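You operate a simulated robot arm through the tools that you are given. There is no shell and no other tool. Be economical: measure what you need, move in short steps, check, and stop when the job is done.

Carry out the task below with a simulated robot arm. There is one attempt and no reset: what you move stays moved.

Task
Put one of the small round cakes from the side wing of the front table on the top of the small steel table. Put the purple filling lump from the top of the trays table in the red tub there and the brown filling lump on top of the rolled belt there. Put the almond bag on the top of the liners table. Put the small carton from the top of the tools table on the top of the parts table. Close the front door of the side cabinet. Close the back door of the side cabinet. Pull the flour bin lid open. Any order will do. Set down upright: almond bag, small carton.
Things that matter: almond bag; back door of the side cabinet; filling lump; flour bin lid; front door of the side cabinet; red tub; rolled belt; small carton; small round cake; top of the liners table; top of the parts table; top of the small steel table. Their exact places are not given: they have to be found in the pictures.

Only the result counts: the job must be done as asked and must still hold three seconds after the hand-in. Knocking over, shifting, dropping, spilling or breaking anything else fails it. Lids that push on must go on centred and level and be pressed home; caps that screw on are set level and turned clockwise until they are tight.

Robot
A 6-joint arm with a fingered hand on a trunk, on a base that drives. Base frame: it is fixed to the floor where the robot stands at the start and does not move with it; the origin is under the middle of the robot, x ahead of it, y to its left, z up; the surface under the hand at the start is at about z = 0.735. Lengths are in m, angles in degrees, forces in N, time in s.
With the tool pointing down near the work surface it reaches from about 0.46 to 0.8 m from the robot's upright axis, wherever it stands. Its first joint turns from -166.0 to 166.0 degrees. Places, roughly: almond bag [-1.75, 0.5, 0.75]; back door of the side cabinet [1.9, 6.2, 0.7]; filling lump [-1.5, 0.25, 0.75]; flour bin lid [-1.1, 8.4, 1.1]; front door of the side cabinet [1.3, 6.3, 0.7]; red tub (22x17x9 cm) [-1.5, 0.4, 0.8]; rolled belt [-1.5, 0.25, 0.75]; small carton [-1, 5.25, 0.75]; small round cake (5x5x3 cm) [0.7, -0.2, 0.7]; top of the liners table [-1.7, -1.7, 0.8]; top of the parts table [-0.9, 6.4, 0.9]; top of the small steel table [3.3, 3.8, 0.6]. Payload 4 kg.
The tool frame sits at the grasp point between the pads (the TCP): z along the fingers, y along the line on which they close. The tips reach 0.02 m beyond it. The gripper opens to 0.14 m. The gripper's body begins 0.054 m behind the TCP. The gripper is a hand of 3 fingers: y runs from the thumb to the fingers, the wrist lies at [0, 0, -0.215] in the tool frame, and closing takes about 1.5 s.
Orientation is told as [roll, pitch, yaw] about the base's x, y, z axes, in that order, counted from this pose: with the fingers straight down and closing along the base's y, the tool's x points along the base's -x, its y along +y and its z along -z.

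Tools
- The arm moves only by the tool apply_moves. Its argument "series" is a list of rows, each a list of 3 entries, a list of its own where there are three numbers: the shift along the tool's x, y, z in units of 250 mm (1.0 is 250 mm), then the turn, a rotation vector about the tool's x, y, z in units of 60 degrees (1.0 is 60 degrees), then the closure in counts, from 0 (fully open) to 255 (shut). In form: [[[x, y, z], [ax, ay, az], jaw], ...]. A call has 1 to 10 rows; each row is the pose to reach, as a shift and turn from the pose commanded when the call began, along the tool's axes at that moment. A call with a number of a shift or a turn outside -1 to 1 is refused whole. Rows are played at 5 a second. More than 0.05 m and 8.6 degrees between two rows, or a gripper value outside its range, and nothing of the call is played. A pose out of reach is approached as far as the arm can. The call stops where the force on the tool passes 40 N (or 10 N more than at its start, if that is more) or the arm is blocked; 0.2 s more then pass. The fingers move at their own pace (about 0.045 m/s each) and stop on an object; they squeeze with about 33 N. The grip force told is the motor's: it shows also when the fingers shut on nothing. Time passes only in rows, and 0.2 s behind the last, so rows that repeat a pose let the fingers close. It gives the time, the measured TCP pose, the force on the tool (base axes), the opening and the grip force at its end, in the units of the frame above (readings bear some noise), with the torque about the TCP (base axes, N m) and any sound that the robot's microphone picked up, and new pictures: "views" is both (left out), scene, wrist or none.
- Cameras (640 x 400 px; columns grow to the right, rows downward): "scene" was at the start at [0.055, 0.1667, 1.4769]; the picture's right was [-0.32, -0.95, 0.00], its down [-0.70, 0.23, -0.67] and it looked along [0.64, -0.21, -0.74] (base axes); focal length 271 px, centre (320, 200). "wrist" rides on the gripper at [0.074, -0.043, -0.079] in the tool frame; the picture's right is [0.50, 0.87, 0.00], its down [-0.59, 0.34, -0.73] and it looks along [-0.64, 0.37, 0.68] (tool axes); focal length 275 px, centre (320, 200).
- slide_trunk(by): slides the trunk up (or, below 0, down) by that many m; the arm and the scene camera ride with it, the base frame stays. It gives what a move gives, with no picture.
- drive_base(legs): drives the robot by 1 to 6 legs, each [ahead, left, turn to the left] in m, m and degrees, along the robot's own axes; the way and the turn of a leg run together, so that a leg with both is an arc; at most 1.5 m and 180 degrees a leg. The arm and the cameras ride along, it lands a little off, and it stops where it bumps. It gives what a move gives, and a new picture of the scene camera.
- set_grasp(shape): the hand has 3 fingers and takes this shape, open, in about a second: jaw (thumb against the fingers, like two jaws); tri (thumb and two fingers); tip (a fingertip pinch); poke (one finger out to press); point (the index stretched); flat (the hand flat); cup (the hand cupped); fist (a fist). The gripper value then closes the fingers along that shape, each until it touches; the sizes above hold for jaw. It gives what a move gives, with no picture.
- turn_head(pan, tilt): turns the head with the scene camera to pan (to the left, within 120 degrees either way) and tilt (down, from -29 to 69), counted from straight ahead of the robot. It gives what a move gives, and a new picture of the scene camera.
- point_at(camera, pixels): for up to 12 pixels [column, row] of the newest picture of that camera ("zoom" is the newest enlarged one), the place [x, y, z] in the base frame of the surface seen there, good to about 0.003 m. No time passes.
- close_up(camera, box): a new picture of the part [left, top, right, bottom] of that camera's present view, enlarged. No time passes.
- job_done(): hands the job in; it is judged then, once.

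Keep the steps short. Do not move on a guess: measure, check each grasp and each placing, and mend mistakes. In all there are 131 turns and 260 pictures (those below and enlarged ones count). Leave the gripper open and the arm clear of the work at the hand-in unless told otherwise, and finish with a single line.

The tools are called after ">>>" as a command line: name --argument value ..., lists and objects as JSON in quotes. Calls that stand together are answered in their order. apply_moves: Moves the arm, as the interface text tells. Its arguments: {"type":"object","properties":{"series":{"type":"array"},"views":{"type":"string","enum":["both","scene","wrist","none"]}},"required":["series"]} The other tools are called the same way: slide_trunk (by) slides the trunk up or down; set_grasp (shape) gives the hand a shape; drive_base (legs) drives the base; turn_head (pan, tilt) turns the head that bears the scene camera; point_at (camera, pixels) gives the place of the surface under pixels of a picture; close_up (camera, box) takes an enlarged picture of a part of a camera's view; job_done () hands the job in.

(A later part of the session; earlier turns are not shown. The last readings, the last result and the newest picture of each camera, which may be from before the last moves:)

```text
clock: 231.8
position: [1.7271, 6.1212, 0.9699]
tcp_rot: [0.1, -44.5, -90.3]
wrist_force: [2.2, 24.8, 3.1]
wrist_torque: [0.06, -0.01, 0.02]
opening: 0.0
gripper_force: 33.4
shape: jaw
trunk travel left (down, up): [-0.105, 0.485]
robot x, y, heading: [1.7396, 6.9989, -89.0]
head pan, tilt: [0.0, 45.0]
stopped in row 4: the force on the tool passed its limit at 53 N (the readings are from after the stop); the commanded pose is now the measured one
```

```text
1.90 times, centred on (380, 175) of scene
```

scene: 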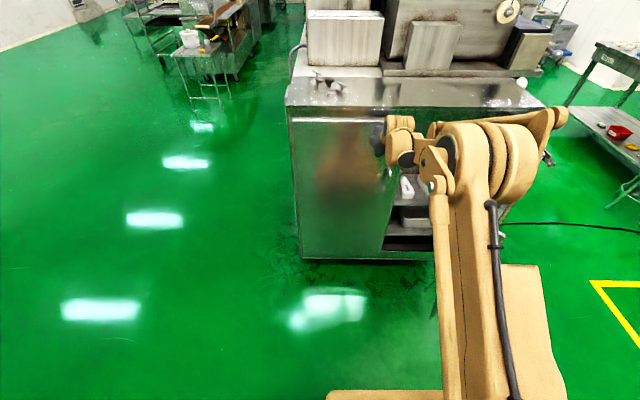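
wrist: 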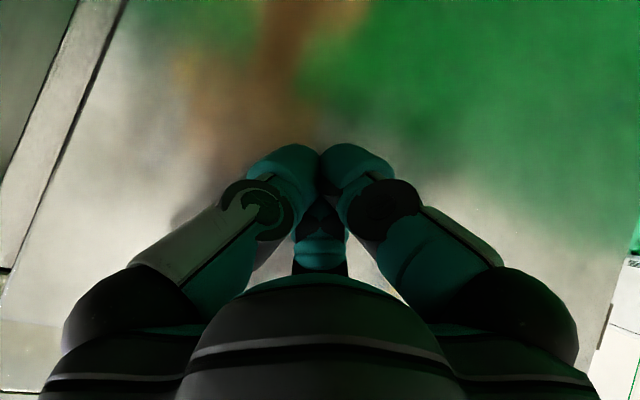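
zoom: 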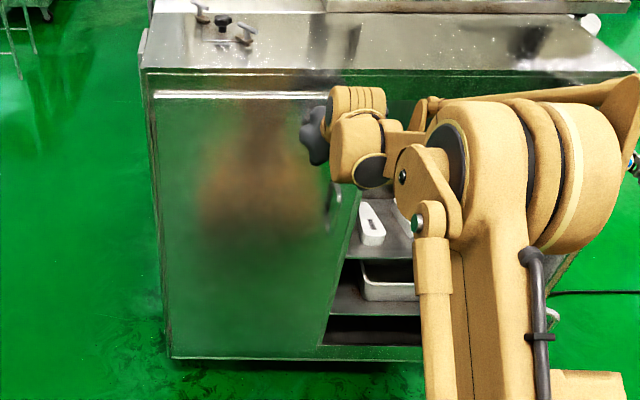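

Stopped at firm resistance: closed. Back the hand off and check the door plane.

>>> apply_moves --series '[[[0.127, 0, -0.127], [0, 0, 0], 255], [[0.254, 0, -0.254], [0, 0, 0], 255], [[0.381, 0, -0.381], [0, 0, 0], 255], [[0.508, 0, -0.508], [0, 0, 0], 255], [[0.635, 0, -0.635], [0, 0, 0], 255], [[0.762, 0, -0.762], [0, 0, 0], 255], [[0.889, 0, -0.889], [0, 0, 0], 255]]' --views "scene"

>>> close_up --camera "scene" --box '[260, 70, 580, 320]'

>>> point_at --camera "zoom" --pixels '[[90, 150], [150, 150], [200, 150], [235, 200], [240, 300], [510, 150], [470, 300], [370, 400], [400, 385], [60, 60]]'

```text
clock: 233.4
position: [1.727, 6.4309, 0.9696]
tcp_rot: [0.0, -44.5, -90.2]
wrist_force: [-0.1, 0.0, -1.9]
wrist_torque: [-0.01, 0.02, 0.01]
opening: 0.0
gripper_force: 32.9
shape: jaw
trunk travel left (down, up): [-0.105, 0.485]
robot x, y, heading: [1.7418, 6.9964, -89.1]
head pan, tilt: [0.0, 45.0]
```

scene: 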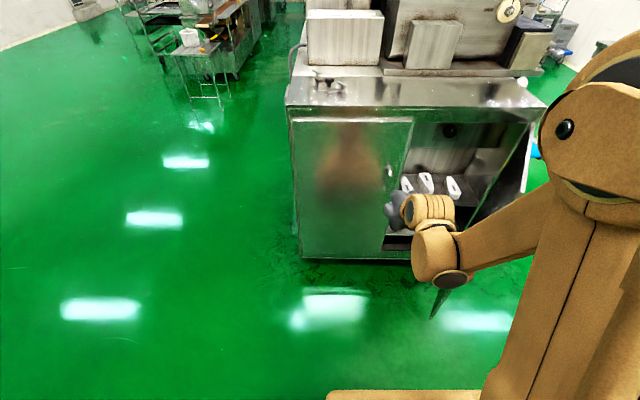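

```text
1.60 times, centred on (420, 195) of scene
```

zoom: 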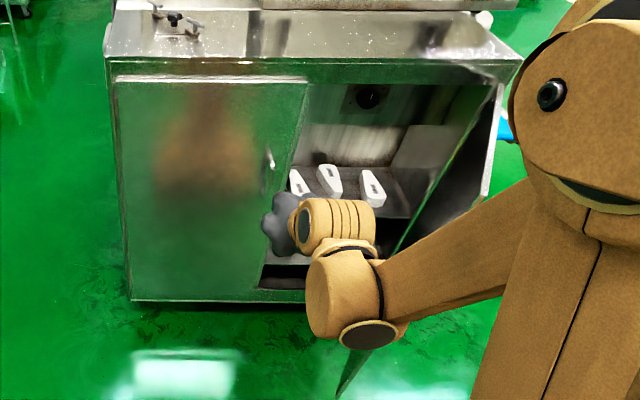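

```text
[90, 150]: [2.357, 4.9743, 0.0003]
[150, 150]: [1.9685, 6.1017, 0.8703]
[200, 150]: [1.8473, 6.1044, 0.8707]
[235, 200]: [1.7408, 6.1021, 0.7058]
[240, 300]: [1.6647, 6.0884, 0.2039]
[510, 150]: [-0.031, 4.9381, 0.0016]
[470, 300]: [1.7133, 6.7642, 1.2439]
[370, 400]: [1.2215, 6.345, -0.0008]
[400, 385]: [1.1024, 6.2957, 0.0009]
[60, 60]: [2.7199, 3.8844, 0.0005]
```

Back door closed (plane y≈6.10). Now back off, shift to the outer side of the front door, and approach again.

>>> drive_base --legs '[[-0.25, 0, 0], [0, -0.47, 0], [0.28, 0, 0]]'

>>> close_up --camera "scene" --box '[160, 70, 480, 320]'

>>> close_up --camera "wrist" --box '[0, 0, 640, 400]'

```text
clock: 239.2
position: [1.2523, 6.3925, 0.9695]
tcp_rot: [0.1, -44.5, -90.5]
wrist_force: [0.2, 0.4, 0.4]
wrist_torque: [-0.01, -0.03, 0.0]
opening: 0.0001
gripper_force: 32.9
shape: jaw
trunk travel left (down, up): [-0.105, 0.485]
robot x, y, heading: [1.2693, 6.9606, -89.6]
head pan, tilt: [0.0, 45.0]
```

scene: 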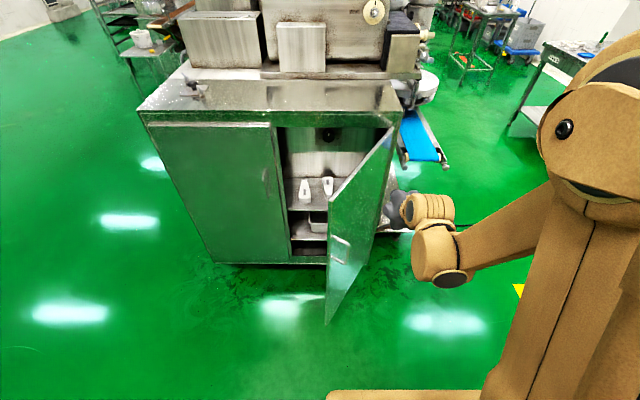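

```text
1.60 times, centred on (320, 195) of scene
```

zoom: 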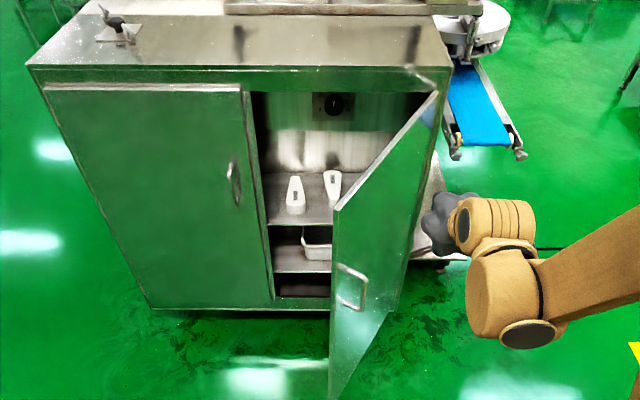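

```text
1.00 times, centred on (320, 200) of wrist (not enlarged: the box is as wide or as high as the picture)
```

zoom: 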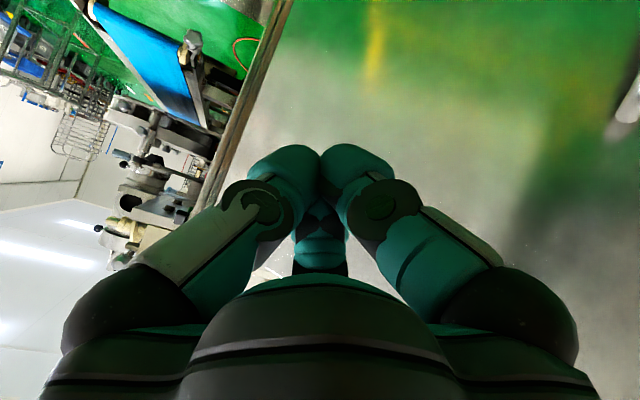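

The hand is on the outer side. Push it along an arc (south-east then south).

>>> apply_moves --series '[[[-0.057, 0.168, 0.056], [0, 0, 0], 255], [[-0.091, 0.352, 0.09], [0, 0, 0], 255], [[-0.134, 0.512, 0.132], [0, 0, 0], 255], [[-0.191, 0.652, 0.188], [0, 0, 0], 255], [[-0.262, 0.756, 0.258], [0, 0, 0], 255], [[-0.362, 0.892, 0.356], [0, 0, 0], 255], [[-0.491, 0.992, 0.482], [0, 0, 0], 255]]'

```text
refused: row 7 steps farther than a row can; nothing moved
```

>>> apply_moves --series '[[[-0.057, 0.168, 0.056], [0, 0, 0], 255], [[-0.091, 0.352, 0.09], [0, 0, 0], 255], [[-0.134, 0.512, 0.132], [0, 0, 0], 255], [[-0.191, 0.652, 0.188], [0, 0, 0], 255], [[-0.262, 0.756, 0.258], [0, 0, 0], 255], [[-0.352, 0.872, 0.346], [0, 0, 0], 255], [[-0.43, 0.94, 0.423], [0, 0, 0], 255], [[-0.52, 0.99, 0.51], [0, 0, 0], 255]]'

```text
clock: 241.0
position: [1.5002, 6.208, 0.9683]
tcp_rot: [0.1, -44.5, -90.5]
wrist_force: [0.3, 0.6, 0.3]
wrist_torque: [0.02, 0.01, -0.02]
opening: 0.0001
gripper_force: 33.0
shape: jaw
trunk travel left (down, up): [-0.105, 0.485]
robot x, y, heading: [1.2714, 6.9585, -89.7]
head pan, tilt: [0.0, 45.0]
```

scene: 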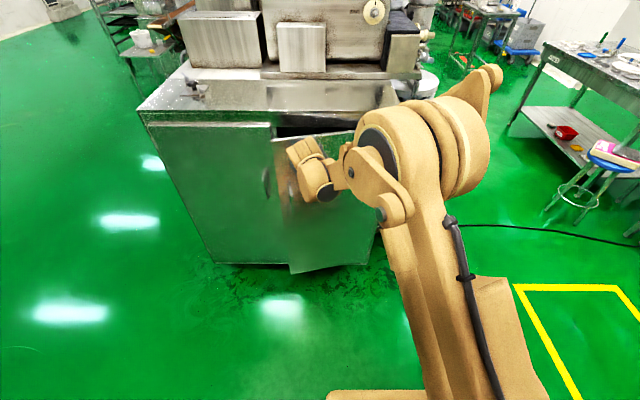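
wrist: 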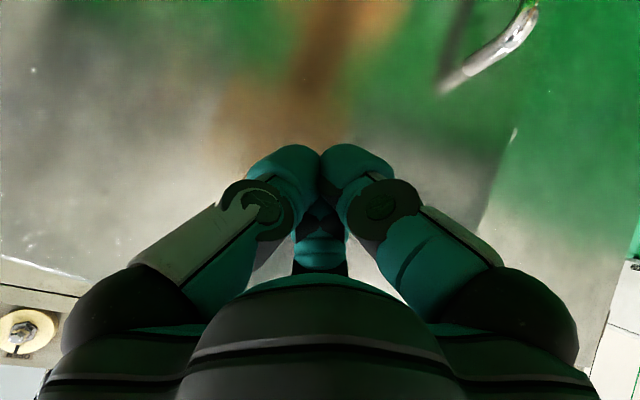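

Nearly shut; push on in -y.

>>> apply_moves --series '[[[-0.08, 0.04, 0.08], [0, 0, 0], 255], [[-0.16, 0.06, 0.157], [0, 0, 0], 255], [[-0.22, 0.06, 0.216], [0, 0, 0], 255], [[-0.26, 0.06, 0.256], [0, 0, 0], 255], [[-0.3, 0.06, 0.295], [0, 0, 0], 255], [[-0.33, 0.06, 0.325], [0, 0, 0], 255]]' --views "none"

>>> apply_moves --series '[[[0.127, 0, -0.127], [0, 0, 0], 255], [[0.254, 0, -0.254], [0, 0, 0], 255], [[0.381, 0, -0.381], [0, 0, 0], 255], [[0.508, 0, -0.508], [0, 0, 0], 255], [[0.635, 0, -0.635], [0, 0, 0], 255], [[0.762, 0, -0.762], [0, 0, 0], 255], [[0.889, 0, -0.889], [0, 0, 0], 255]]' --views "scene"

>>> point_at --camera "scene" --pixels '[[200, 180], [250, 180], [285, 160], [330, 160], [365, 160], [290, 230], [360, 230]]'

```text
clock: 242.1
position: [1.514, 6.1199, 0.9694]
tcp_rot: [0.2, -44.1, -90.5]
wrist_force: [-4.3, 26.9, 3.1]
wrist_torque: [0.0, 0.04, -0.08]
opening: 0.0003
gripper_force: 33.3
shape: jaw
trunk travel left (down, up): [-0.105, 0.485]
robot x, y, heading: [1.2701, 6.9617, -89.4]
head pan, tilt: [0.0, 45.0]
stopped in row 5: the force on the tool passed its limit at 50 N (the readings are from after the stop); the commanded pose is now the measured one
```

```text
clock: 243.7
position: [1.517, 6.4319, 0.9714]
tcp_rot: [0.2, -44.1, -90.6]
wrist_force: [0.5, -0.1, 0.3]
wrist_torque: [-0.01, 0.02, -0.03]
opening: 0.0
gripper_force: 33.0
shape: jaw
trunk travel left (down, up): [-0.105, 0.485]
robot x, y, heading: [1.2693, 6.965, -89.5]
head pan, tilt: [0.0, 45.0]
```

scene: 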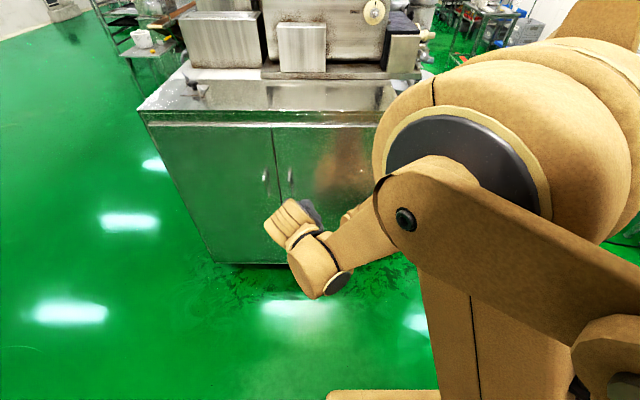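

```text
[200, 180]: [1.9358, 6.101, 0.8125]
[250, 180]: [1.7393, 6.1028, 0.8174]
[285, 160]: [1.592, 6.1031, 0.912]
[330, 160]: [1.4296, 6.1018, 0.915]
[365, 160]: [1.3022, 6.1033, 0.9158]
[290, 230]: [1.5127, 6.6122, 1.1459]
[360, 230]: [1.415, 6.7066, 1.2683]
```

Both doors closed. Straighten the hand, open it, back off, turn west.

>>> apply_moves --series '[[[0, 0, 0], [0, 0.125, 0], 255], [[0, 0, 0], [0, 0.25, 0], 255], [[0, 0, 0], [0, 0.375, 0], 200], [[0, 0, 0], [0, 0.5, 0], 100], [[0, 0, 0], [0, 0.625, 0], 0], [[0, 0, 0], [0, 0.736, 0], 0]]' --views "none"

>>> drive_base --legs '[[-0.3, 0, 0], [0, 0, -90]]'

>>> turn_head --pan 12 --tilt 20

>>> close_up --camera "scene" --box '[0, 60, 400, 310]'

```text
clock: 245.1
position: [1.5176, 6.4303, 0.972]
tcp_rot: [0.2, 0.2, -90.4]
wrist_force: [0.2, 0.6, -0.2]
wrist_torque: [-0.01, -0.02, 0.03]
opening: 0.0749
gripper_force: 0.0
shape: jaw
trunk travel left (down, up): [-0.105, 0.485]
robot x, y, heading: [1.2703, 6.9601, -89.4]
head pan, tilt: [0.0, 45.0]
```

```text
clock: 250.9
position: [0.7381, 7.0105, 0.9722]
tcp_rot: [0.1, 0.1, 179.7]
wrist_force: [-0.1, -0.4, -0.3]
wrist_torque: [-0.01, -0.01, 0.0]
opening: 0.1399
gripper_force: 0.0
shape: jaw
trunk travel left (down, up): [-0.105, 0.485]
robot x, y, heading: [1.2655, 7.2582, -179.4]
head pan, tilt: [0.0, 45.0]
```

scene: 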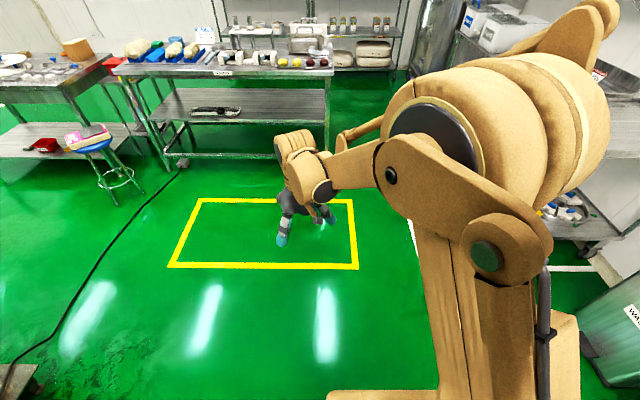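

```text
clock: 251.8
position: [0.7386, 7.0104, 0.9729]
tcp_rot: [0.2, 0.0, 179.7]
wrist_force: [-0.3, -0.9, -0.9]
wrist_torque: [0.02, 0.02, 0.01]
opening: 0.1395
gripper_force: 0.0
shape: jaw
trunk travel left (down, up): [-0.105, 0.485]
robot x, y, heading: [1.2646, 7.2587, -179.6]
head pan, tilt: [12.0, 20.0]
```

scene: 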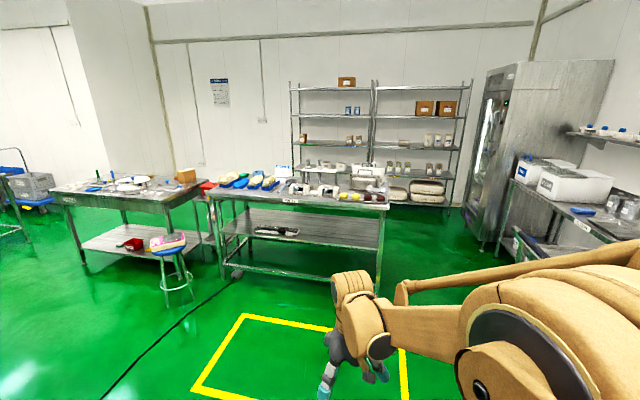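

```text
1.60 times, centred on (200, 185) of scene
```

zoom: 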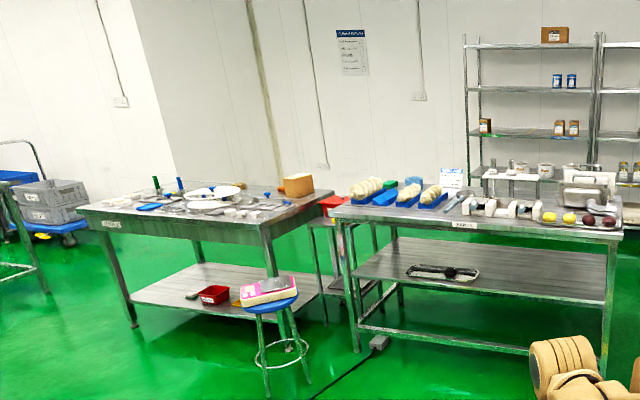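

>>> point_at --camera "zoom" --pixels '[[297, 185], [285, 190], [310, 185], [295, 175], [260, 200], [90, 208], [265, 225], [335, 207], [615, 235], [280, 310], [450, 225], [470, 170]]'

>>> close_up --camera "scene" --box '[150, 150, 400, 280]'

```text
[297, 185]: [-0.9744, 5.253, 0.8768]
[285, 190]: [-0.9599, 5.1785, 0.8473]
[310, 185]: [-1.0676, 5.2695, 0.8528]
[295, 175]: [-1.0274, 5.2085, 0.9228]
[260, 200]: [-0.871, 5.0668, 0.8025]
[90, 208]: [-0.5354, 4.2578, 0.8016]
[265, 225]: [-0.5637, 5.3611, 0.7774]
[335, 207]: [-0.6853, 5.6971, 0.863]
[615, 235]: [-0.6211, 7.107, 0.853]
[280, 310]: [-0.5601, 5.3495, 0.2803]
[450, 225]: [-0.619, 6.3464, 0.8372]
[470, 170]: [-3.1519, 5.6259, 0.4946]
```

```text
2.56 times, centred on (275, 215) of scene
```

zoom: 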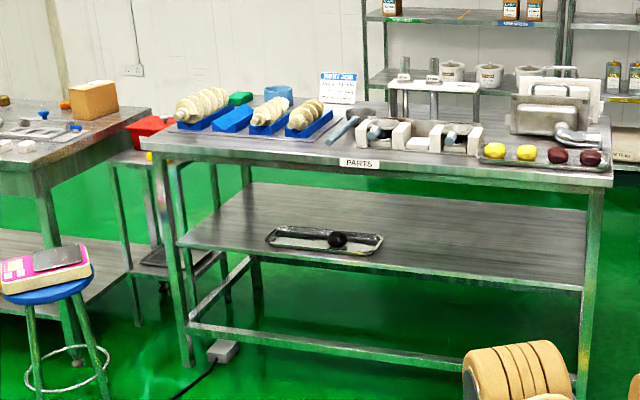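

>>> point_at --camera "zoom" --pixels '[[45, 292], [35, 385], [95, 345], [70, 360], [95, 100], [70, 95], [118, 100], [220, 350], [300, 145], [240, 120], [350, 110], [270, 370]]'

```text
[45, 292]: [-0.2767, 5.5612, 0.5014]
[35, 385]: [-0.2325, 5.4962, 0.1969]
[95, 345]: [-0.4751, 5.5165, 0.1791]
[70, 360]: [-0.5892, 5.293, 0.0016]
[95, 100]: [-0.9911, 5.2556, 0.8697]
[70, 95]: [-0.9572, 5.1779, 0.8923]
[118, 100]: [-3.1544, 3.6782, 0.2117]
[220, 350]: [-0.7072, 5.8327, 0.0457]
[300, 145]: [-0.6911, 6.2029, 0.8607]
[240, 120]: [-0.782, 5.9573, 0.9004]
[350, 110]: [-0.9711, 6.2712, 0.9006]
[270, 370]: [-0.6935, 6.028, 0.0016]
```

The carton stands at ≈(-1.01,5.23) top 0.92; a stool at (-0.32,5.5). I'll stand at about (-0.28,4.97), south of the stool, first stopping at x≈0.27.

>>> drive_base --legs '[[1.0, 0, 0], [0, 1.14, 0], [0, 1.14, 0]]'

>>> turn_head --pan -10 --tilt 35

```text
clock: 267.8
position: [-0.2405, 4.7436, 0.9728]
tcp_rot: [0.0, 0.1, 180.1]
wrist_force: [-0.9, 0.0, 0.1]
wrist_torque: [-0.02, 0.02, -0.01]
opening: 0.1399
gripper_force: 0.1
shape: jaw
trunk travel left (down, up): [-0.105, 0.485]
robot x, y, heading: [0.2808, 4.9913, -179.2]
head pan, tilt: [12.0, 20.0]
```

scene: 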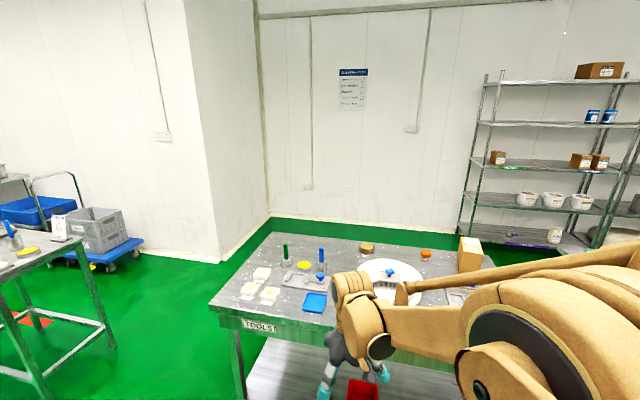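

```text
clock: 268.6
position: [-0.2407, 4.7436, 0.9726]
tcp_rot: [0.1, 0.1, 180.0]
wrist_force: [-0.5, -0.2, -0.5]
wrist_torque: [-0.04, 0.01, -0.04]
opening: 0.1401
gripper_force: 0.0
shape: jaw
trunk travel left (down, up): [-0.105, 0.485]
robot x, y, heading: [0.2866, 4.9903, -179.0]
head pan, tilt: [-10.0, 35.0]
```

scene: 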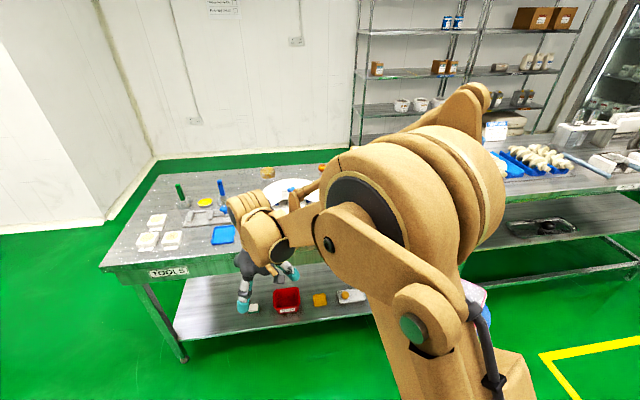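

Raise the trunk 0.1 and drive up to the table.

>>> slide_trunk --by 0.1

>>> drive_base --legs '[[0.57, 0, 0]]'

>>> apply_moves --series '[[[0.0, -0.19, 0], [0, 0, 0], 0], [[0.0, -0.38, 0], [0, 0, 0], 0], [[0.0, -0.57, 0], [0, 0, 0], 0], [[0.0, -0.76, 0], [0, 0, 0], 0], [[0.0, -0.95, 0], [0, 0, 0], 0]]'

>>> turn_head --pan -5 --tilt 50

```text
clock: 269.9
position: [-0.2413, 4.7429, 1.0722]
tcp_rot: [0.1, 0.2, 180.1]
wrist_force: [-0.5, 0.0, 0.4]
wrist_torque: [-0.05, 0.04, 0.0]
opening: 0.1399
gripper_force: 0.0
shape: jaw
trunk travel left (down, up): [-0.205, 0.385]
robot x, y, heading: [0.2842, 4.9914, -179.1]
head pan, tilt: [-10.0, 35.0]
```

```text
clock: 273.2
position: [-0.8134, 4.7299, 1.0729]
tcp_rot: [0.1, 0.1, -179.7]
wrist_force: [0.1, 0.4, -1.3]
wrist_torque: [-0.03, -0.03, -0.02]
opening: 0.14
gripper_force: 0.0
shape: jaw
trunk travel left (down, up): [-0.205, 0.385]
robot x, y, heading: [-0.2891, 4.985, -178.7]
head pan, tilt: [-10.0, 35.0]
```

scene: 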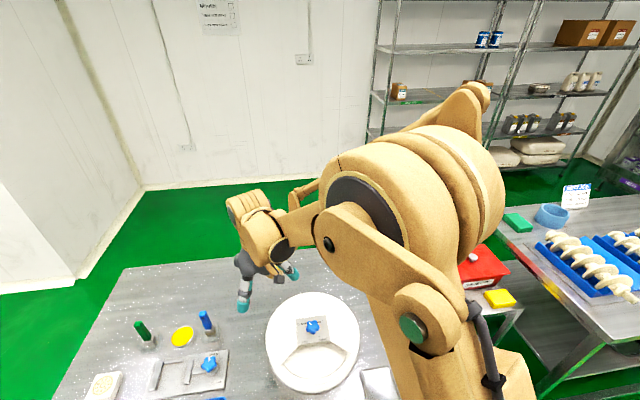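

```text
clock: 274.4
position: [-0.814, 4.9674, 1.072]
tcp_rot: [0.2, 0.2, -179.7]
wrist_force: [0.2, 0.4, -0.1]
wrist_torque: [-0.03, 0.0, -0.02]
opening: 0.1398
gripper_force: 0.1
shape: jaw
trunk travel left (down, up): [-0.205, 0.385]
robot x, y, heading: [-0.2882, 4.9824, -178.6]
head pan, tilt: [-10.0, 35.0]
```

scene: 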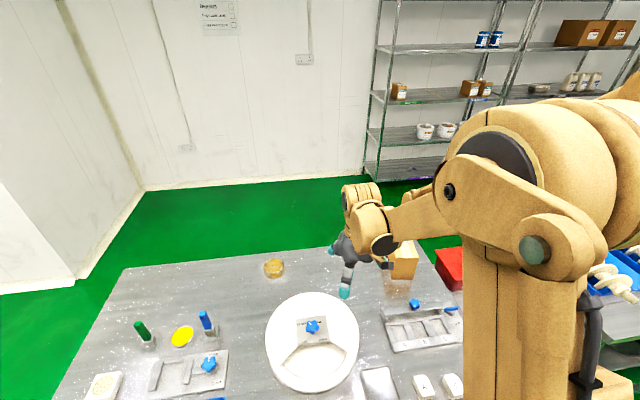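
wrist: 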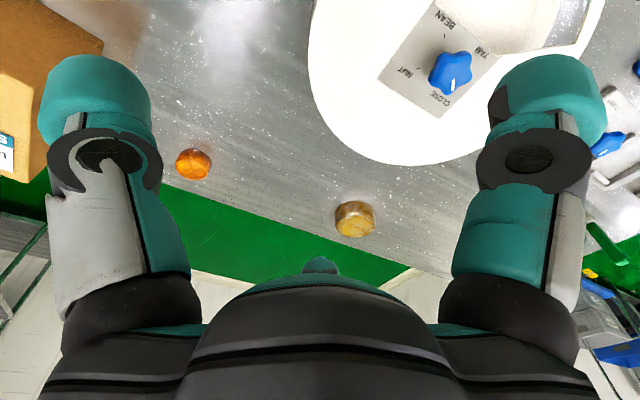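

```text
clock: 275.2
position: [-0.8144, 4.9665, 1.0726]
tcp_rot: [0.1, 0.1, -179.8]
wrist_force: [-0.5, 1.2, -0.2]
wrist_torque: [0.01, -0.01, -0.02]
opening: 0.1398
gripper_force: 0.1
shape: jaw
trunk travel left (down, up): [-0.205, 0.385]
robot x, y, heading: [-0.2841, 4.9871, -178.8]
head pan, tilt: [-5.0, 50.0]
```

scene: 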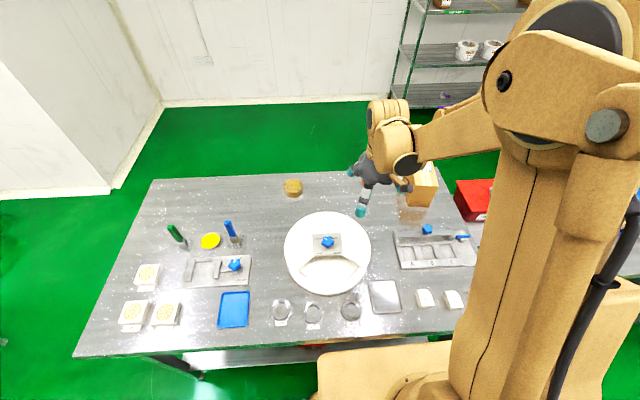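

>>> apply_moves --series '[[[-0.1, -0.16, 0], [0, 0, 0], 0], [[-0.2, -0.32, 0], [0, 0, 0], 0], [[-0.3, -0.48, 0], [0, 0, 0], 0], [[-0.4, -0.64, 0], [0, 0, 0], 0], [[-0.48, -0.8, 0], [0, 0, 0], 0]]'

>>> close_up --camera "scene" --box '[360, 140, 480, 240]'

```text
clock: 276.4
position: [-0.9361, 5.168, 1.0718]
tcp_rot: [0.0, 0.1, -179.7]
wrist_force: [-0.2, 0.2, 0.5]
wrist_torque: [-0.01, 0.01, 0.06]
opening: 0.1399
gripper_force: 0.0
shape: jaw
trunk travel left (down, up): [-0.205, 0.385]
robot x, y, heading: [-0.2892, 4.9819, -178.6]
head pan, tilt: [-5.0, 50.0]
```

scene: 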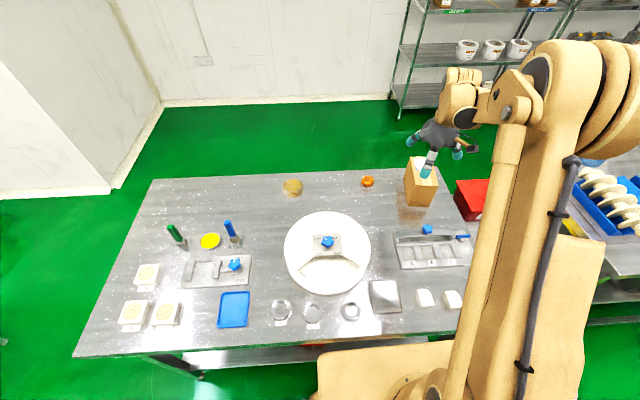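
wrist: 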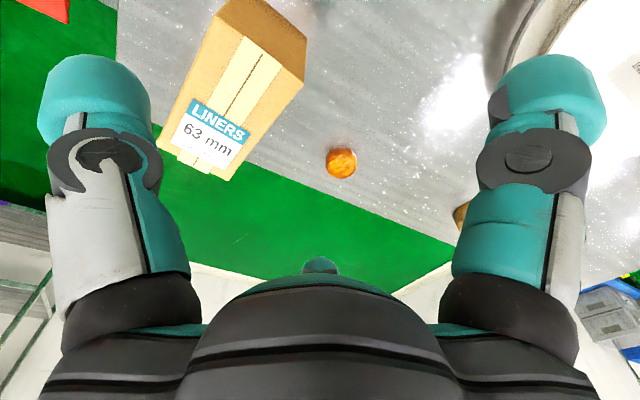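

```text
4.00 times, centred on (420, 190) of scene
```

zoom: 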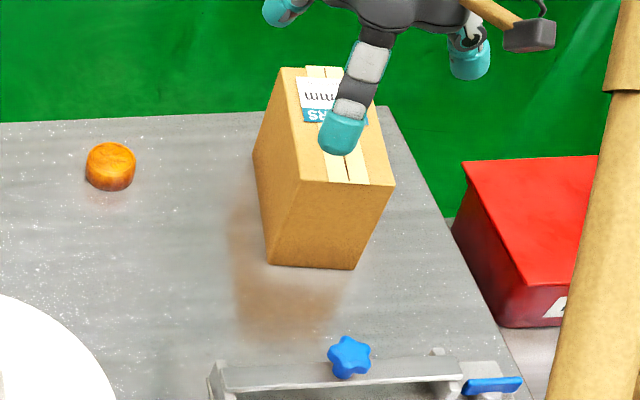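

>>> point_at --camera "wrist" --pixels '[[228, 10], [302, 50], [185, 150], [235, 170], [240, 80], [300, 80], [250, 140], [215, 40]]'

>>> point_at --camera "zoom" --pixels '[[302, 180], [388, 184], [284, 74], [380, 150], [270, 255], [350, 262], [255, 160], [330, 230]]'

```text
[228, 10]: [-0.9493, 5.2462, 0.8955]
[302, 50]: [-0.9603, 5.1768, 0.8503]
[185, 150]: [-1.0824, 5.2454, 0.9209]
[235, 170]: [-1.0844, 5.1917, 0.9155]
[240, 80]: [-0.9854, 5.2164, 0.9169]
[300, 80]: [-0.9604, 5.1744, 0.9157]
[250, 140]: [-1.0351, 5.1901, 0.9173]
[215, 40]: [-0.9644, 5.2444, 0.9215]
```

```text
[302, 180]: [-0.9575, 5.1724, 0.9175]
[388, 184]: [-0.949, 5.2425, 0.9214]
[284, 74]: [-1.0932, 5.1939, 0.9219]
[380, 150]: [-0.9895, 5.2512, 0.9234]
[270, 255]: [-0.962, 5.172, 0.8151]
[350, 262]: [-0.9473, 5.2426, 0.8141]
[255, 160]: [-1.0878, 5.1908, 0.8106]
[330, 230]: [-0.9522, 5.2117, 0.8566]
```

Carton: centre (-1.021,5.218), 0.071 wide, turned ~8°, top 0.921. Align, descend to z≈0.88.

>>> apply_moves --series '[[[-0.17, -0.1, 0], [0, 0, 0.07], 0], [[-0.34, -0.2, 0], [0, 0, 0.133], 0], [[-0.34, -0.2, 0.1], [0, 0, 0.133], 0], [[-0.34, -0.2, 0.28], [0, 0, 0.133], 0], [[-0.34, -0.2, 0.4], [0, 0, 0.133], 0], [[-0.34, -0.2, 0.4], [0, 0, 0.133], 0]]'

>>> close_up --camera "scene" --box '[360, 140, 480, 240]'

```text
clock: 277.8
position: [-1.0215, 5.2169, 0.9716]
tcp_rot: [0.0, 0.1, 172.3]
wrist_force: [-0.1, -0.3, -0.1]
wrist_torque: [-0.04, 0.03, 0.02]
opening: 0.14
gripper_force: 0.0
shape: jaw
trunk travel left (down, up): [-0.205, 0.385]
robot x, y, heading: [-0.2893, 4.9846, -178.8]
head pan, tilt: [-5.0, 50.0]
```

scene: 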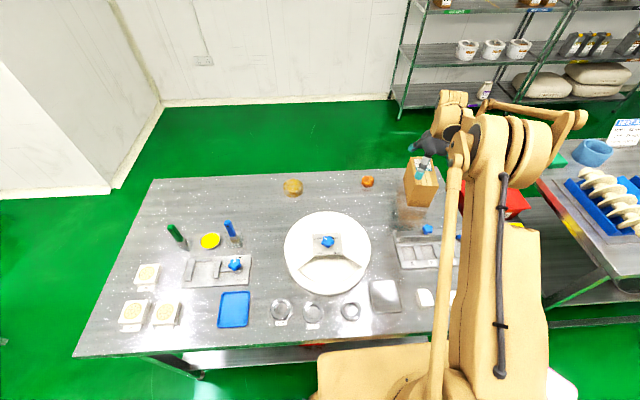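
wrist: 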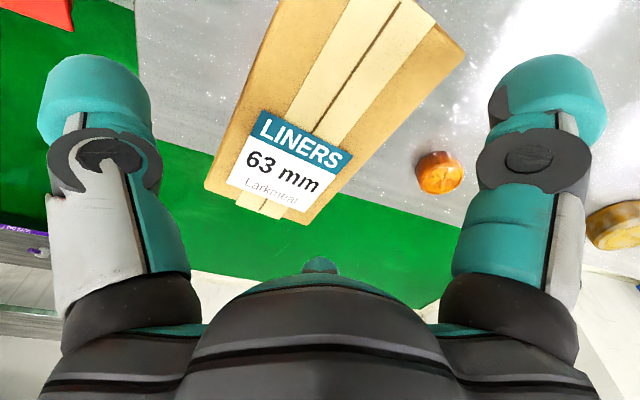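

```text
4.00 times, centred on (420, 190) of scene
```

zoom: 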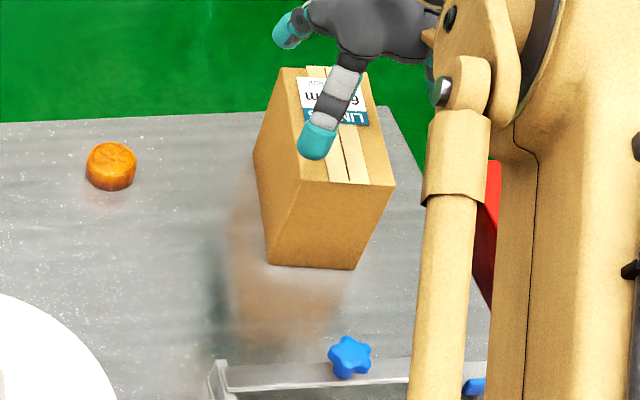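

Aligned. Descend to 0.882 and close.

>>> apply_moves --series '[[[0, 0, 0.18], [0, 0, 0], 0], [[0, 0, 0.3], [0, 0, 0], 0], [[0, 0, 0.36], [0, 0, 0], 0], [[0, 0, 0.36], [0, 0, 0], 80], [[0, 0, 0.36], [0, 0, 0], 150], [[0, 0, 0.36], [0, 0, 0], 180], [[0, 0, 0.36], [0, 0, 0], 180], [[0, 0, 0.36], [0, 0, 0], 180], [[0, 0, 0.36], [0, 0, 0], 180]]' --views "wrist"

```text
clock: 278.5
position: [-1.0181, 5.2147, 0.8954]
tcp_rot: [0.0, -0.1, 172.2]
wrist_force: [1.4, -2.2, 28.3]
wrist_torque: [0.57, -0.62, -0.34]
opening: 0.1396
gripper_force: 0.1
shape: jaw
trunk travel left (down, up): [-0.205, 0.385]
robot x, y, heading: [-0.2922, 4.9829, -178.6]
head pan, tilt: [-5.0, 50.0]
stopped in row 3: the force on the tool passed its limit at 50 N (the readings are from after the stop); the commanded pose is now the measured one
```

wrist: 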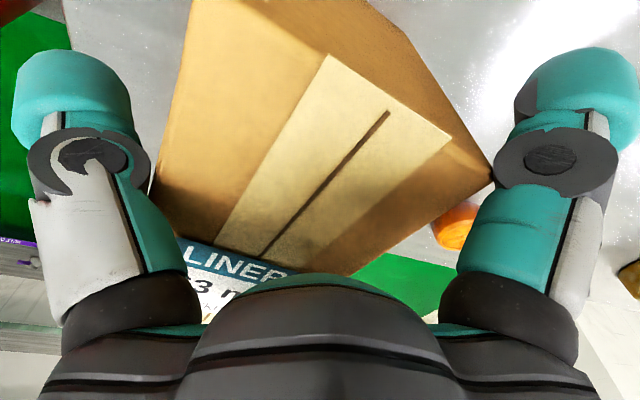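

The palm touched the carton top at 0.895. Rise 8 mm, then close.

>>> apply_moves --series '[[[0, 0, -0.03], [0, 0, 0], 0], [[0, 0, -0.034], [0, 0, 0], 0], [[0, 0, -0.034], [0, 0, 0], 0]]' --views "wrist"

>>> close_up --camera "scene" --box '[360, 140, 480, 240]'

```text
clock: 279.3
position: [-1.0216, 5.2145, 0.9004]
tcp_rot: [0.0, 0.2, 172.2]
wrist_force: [0.7, 1.6, 1.4]
wrist_torque: [0.0, -0.02, -0.02]
opening: 0.1403
gripper_force: 0.0
shape: jaw
trunk travel left (down, up): [-0.205, 0.385]
robot x, y, heading: [-0.2862, 4.9837, -178.7]
head pan, tilt: [-5.0, 50.0]
```

wrist: 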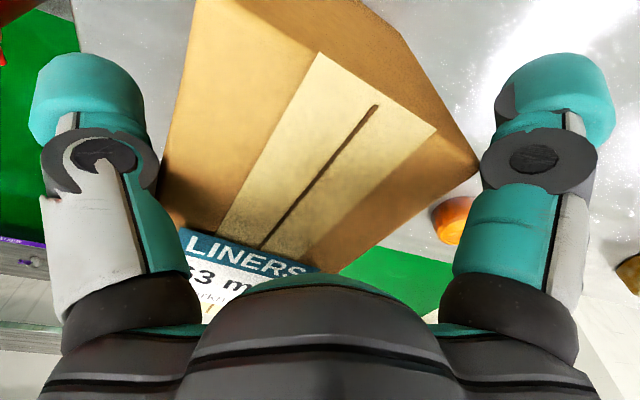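

```text
4.00 times, centred on (420, 190) of scene
```

zoom: 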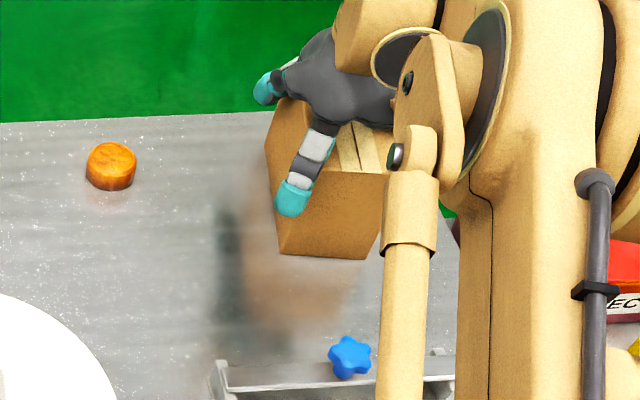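

>>> apply_moves --series '[[[0, 0, 0], [0, 0, 0], 80], [[0, 0, 0], [0, 0, 0], 120], [[0, 0, 0], [0, 0, 0], 180], [[0, 0, 0], [0, 0, 0], 180], [[0, 0, 0], [0, 0, 0], 180], [[0, 0, 0], [0, 0, 0], 180], [[0, 0, 0], [0, 0, 0], 180]]' --views "wrist"

>>> apply_moves --series '[[[0, 0, -0.1], [0, 0, 0], 180], [[0, 0, -0.25], [0, 0, 0], 180], [[0, 0, -0.4], [0, 0, 0], 180], [[0, 0, -0.55], [0, 0, 0], 180], [[0, 0, -0.7], [0, 0, 0], 180], [[0, 0, -0.85], [0, 0, 0], 180]]'

>>> close_up --camera "scene" --box '[360, 80, 520, 240]'

```text
clock: 280.9
position: [-1.0208, 5.2146, 0.9004]
tcp_rot: [0.0, 0.0, 172.3]
wrist_force: [-0.1, -0.6, -2.5]
wrist_torque: [-0.13, 0.09, 0.06]
opening: 0.0942
gripper_force: 33.0
shape: jaw
trunk travel left (down, up): [-0.205, 0.385]
robot x, y, heading: [-0.2903, 4.9844, -178.6]
head pan, tilt: [-5.0, 50.0]
```

wrist: 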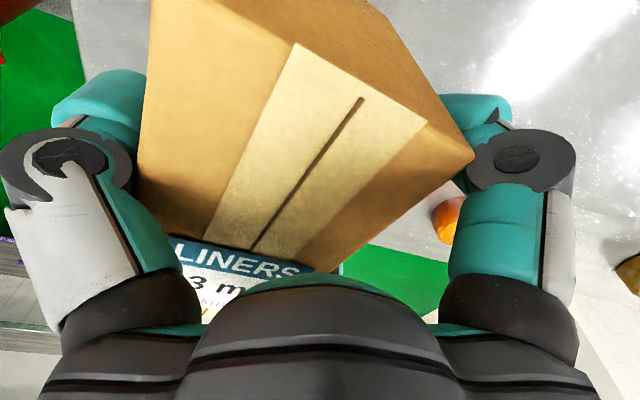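

```text
clock: 282.3
position: [-1.0222, 5.215, 1.1135]
tcp_rot: [0.0, 0.1, 172.4]
wrist_force: [0.4, -1.0, -2.9]
wrist_torque: [-0.1, -0.04, 0.02]
opening: 0.094
gripper_force: 33.2
shape: jaw
trunk travel left (down, up): [-0.205, 0.385]
robot x, y, heading: [-0.2851, 4.9837, -178.6]
head pan, tilt: [-5.0, 50.0]
```

scene: 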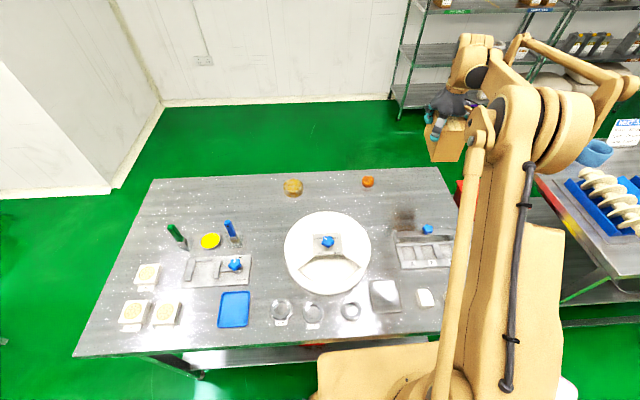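
wrist: 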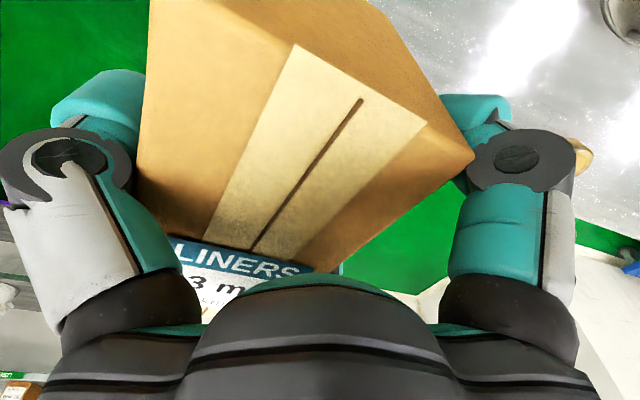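

```text
2.50 times, centred on (440, 160) of scene
```

zoom: 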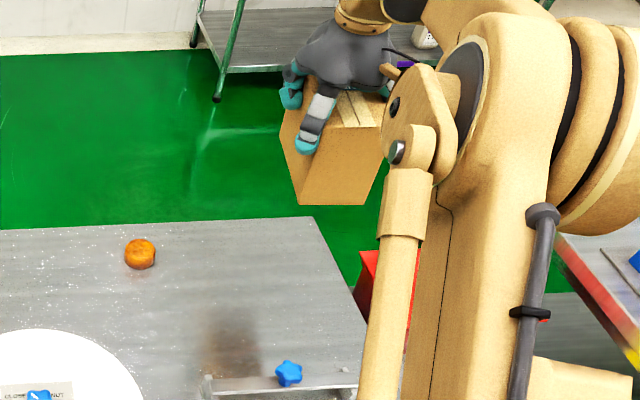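

Lifted and upright. Back off and strafe to the parts table to look for a free spot.

>>> drive_base --legs '[[-0.55, 0, 0], [0, -1.3, 0]]'

>>> turn_head --pan 8 --tilt 32

>>> close_up --camera "scene" --box '[100, 100, 420, 300]'

```text
clock: 291.6
position: [-0.5013, 6.5242, 1.1129]
tcp_rot: [0.1, 0.1, 172.1]
wrist_force: [0.3, 1.5, -2.2]
wrist_torque: [-0.11, -0.07, 0.0]
opening: 0.0938
gripper_force: 33.0
shape: jaw
trunk travel left (down, up): [-0.205, 0.385]
robot x, y, heading: [0.232, 6.2894, -179.0]
head pan, tilt: [-5.0, 50.0]
```

scene: 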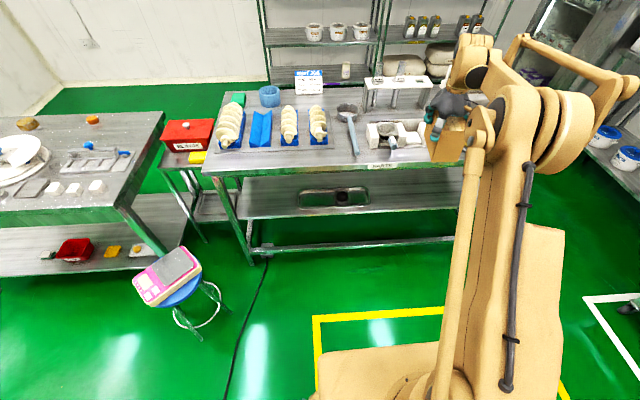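

```text
clock: 292.4
position: [-0.5008, 6.5238, 1.113]
tcp_rot: [0.1, 0.1, 172.2]
wrist_force: [0.8, -0.7, -2.3]
wrist_torque: [-0.06, -0.06, 0.0]
opening: 0.0941
gripper_force: 32.4
shape: jaw
trunk travel left (down, up): [-0.205, 0.385]
robot x, y, heading: [0.2341, 6.2887, -178.9]
head pan, tilt: [8.0, 32.0]
```

scene: 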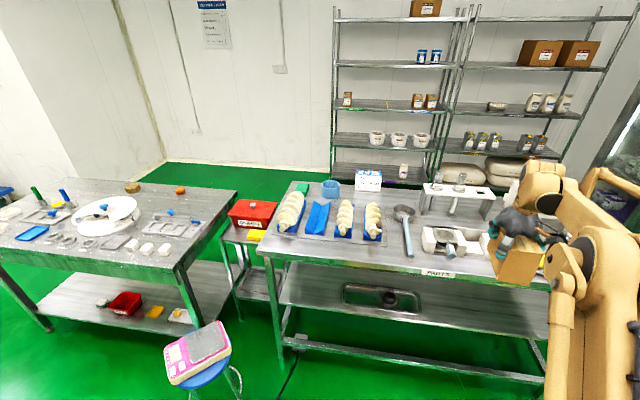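

```text
2.00 times, centred on (260, 200) of scene
```

zoom: 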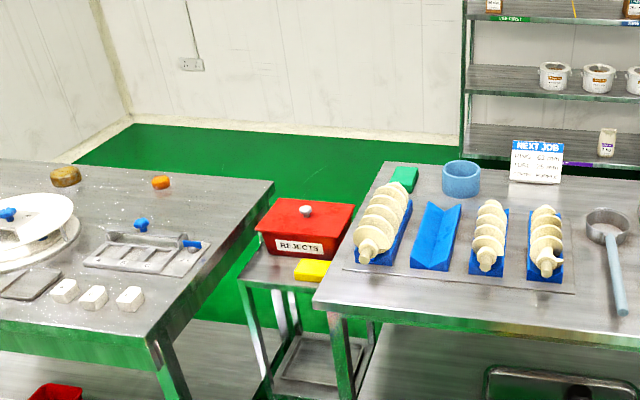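

>>> point_at --camera "scene" --pixels '[[320, 262], [320, 243], [370, 266], [370, 248], [393, 235], [393, 212], [395, 200], [345, 195], [410, 262], [400, 185], [420, 205], [280, 230]]'

>>> close_up --camera "scene" --box '[260, 160, 500, 290]'

```text
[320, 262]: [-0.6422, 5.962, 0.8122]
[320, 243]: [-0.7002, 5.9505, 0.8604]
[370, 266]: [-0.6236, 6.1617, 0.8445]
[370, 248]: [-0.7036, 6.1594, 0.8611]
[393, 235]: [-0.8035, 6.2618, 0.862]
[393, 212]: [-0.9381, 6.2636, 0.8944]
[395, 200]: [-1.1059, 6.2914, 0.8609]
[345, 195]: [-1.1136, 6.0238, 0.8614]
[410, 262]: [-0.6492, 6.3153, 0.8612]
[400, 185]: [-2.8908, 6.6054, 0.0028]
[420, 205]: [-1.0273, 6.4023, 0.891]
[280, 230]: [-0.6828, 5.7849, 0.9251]
```

```text
2.67 times, centred on (380, 225) of scene
```

zoom: 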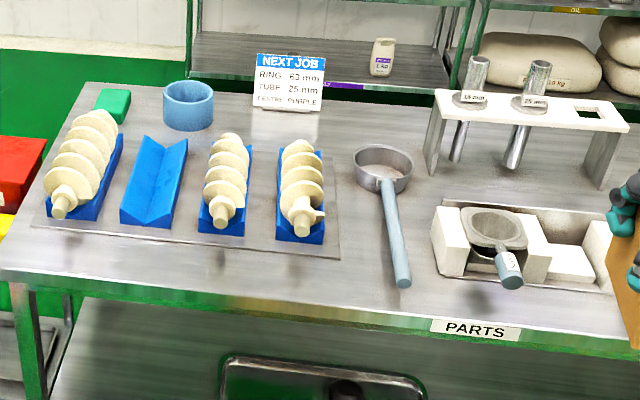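

Table is crowded; a free patch seems to be behind the ladle, between the NEXT JOB sign and the pipe stand. Measure it.

>>> point_at --camera "zoom" --pixels '[[322, 108], [327, 70], [360, 110], [400, 125], [380, 150], [412, 165], [428, 165], [440, 95], [480, 62], [345, 130], [420, 100], [355, 180]]'

>>> close_up --camera "scene" --box '[350, 160, 450, 240]'

```text
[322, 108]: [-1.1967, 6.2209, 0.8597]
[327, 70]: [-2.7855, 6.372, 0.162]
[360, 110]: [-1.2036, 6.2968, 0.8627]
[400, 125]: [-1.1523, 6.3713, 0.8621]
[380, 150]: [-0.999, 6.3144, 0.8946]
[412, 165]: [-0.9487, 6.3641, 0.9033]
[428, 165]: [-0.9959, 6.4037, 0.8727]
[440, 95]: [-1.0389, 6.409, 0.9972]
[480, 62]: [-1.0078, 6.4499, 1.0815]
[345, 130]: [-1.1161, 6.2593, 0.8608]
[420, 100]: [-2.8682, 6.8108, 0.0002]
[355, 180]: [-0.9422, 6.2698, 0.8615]
```

```text
5.00 times, centred on (400, 200) of scene
```

zoom: 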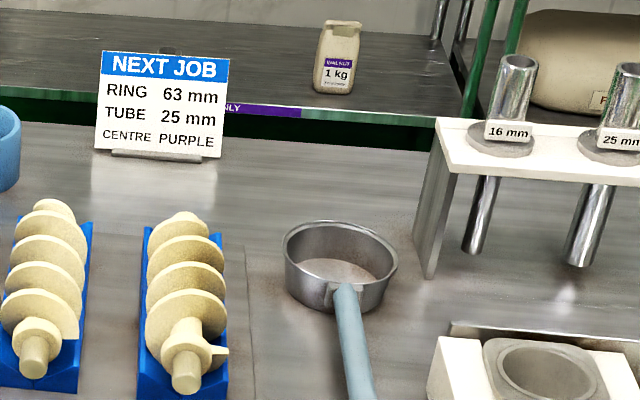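

>>> close_up --camera "wrist" --box '[0, 0, 640, 400]'

>>> point_at --camera "wrist" --pixels '[[270, 210], [350, 110], [300, 60], [420, 130], [220, 180], [320, 230], [160, 100], [160, 190], [200, 40], [440, 120], [470, 158], [340, 260]]'

>>> point_at --camera "scene" --pixels '[[502, 250], [535, 260], [505, 275], [530, 285], [545, 262], [515, 252]]'

>>> close_up --camera "scene" --box '[460, 180, 580, 300]'

```text
1.00 times, centred on (320, 200) of wrist (not enlarged: the box is as wide or as high as the picture)
```

zoom: 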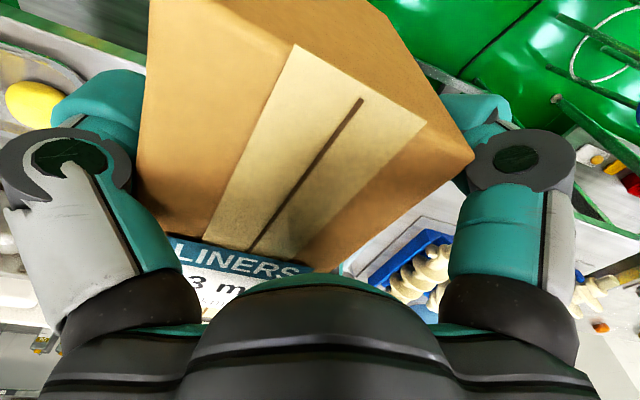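

```text
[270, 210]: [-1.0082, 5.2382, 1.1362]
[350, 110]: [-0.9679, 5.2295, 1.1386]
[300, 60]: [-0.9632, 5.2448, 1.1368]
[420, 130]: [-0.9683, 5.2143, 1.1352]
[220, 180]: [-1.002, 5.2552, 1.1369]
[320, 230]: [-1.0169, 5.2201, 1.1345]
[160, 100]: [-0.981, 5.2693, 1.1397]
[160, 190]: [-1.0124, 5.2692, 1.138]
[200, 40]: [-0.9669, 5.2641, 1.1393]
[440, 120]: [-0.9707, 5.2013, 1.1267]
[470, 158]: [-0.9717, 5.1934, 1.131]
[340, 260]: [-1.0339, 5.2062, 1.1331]
```

```text
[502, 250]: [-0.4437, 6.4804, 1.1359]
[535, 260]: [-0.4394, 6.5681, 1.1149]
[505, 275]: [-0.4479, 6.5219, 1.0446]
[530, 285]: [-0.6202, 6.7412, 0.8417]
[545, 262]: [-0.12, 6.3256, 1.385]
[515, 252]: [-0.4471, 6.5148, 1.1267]
```

```text
3.33 times, centred on (520, 240) of scene
```

zoom: 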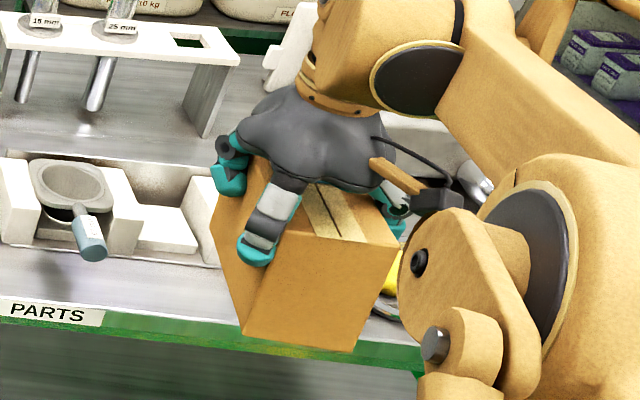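

>>> close_up --camera "scene" --box '[490, 220, 570, 290]'

>>> point_at --camera "zoom" --pixels '[[200, 195], [240, 200], [320, 200], [400, 210], [420, 215], [160, 370], [250, 380], [340, 395], [100, 150], [120, 300], [300, 120], [340, 330]]'

```text
5.71 times, centred on (530, 255) of scene
```

zoom: 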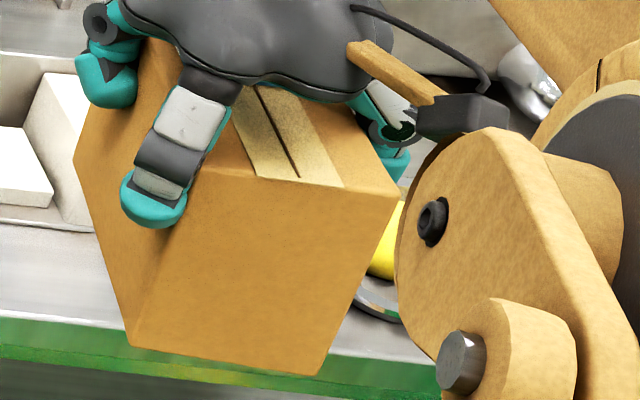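

```text
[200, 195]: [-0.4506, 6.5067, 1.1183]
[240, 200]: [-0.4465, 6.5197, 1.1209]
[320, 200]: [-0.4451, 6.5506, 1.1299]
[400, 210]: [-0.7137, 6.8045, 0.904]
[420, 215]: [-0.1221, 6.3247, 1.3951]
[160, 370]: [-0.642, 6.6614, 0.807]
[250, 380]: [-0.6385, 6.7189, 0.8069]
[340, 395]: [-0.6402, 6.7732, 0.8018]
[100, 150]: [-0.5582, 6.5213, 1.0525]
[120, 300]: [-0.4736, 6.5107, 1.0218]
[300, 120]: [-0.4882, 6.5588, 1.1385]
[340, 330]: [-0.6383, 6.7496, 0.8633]
```

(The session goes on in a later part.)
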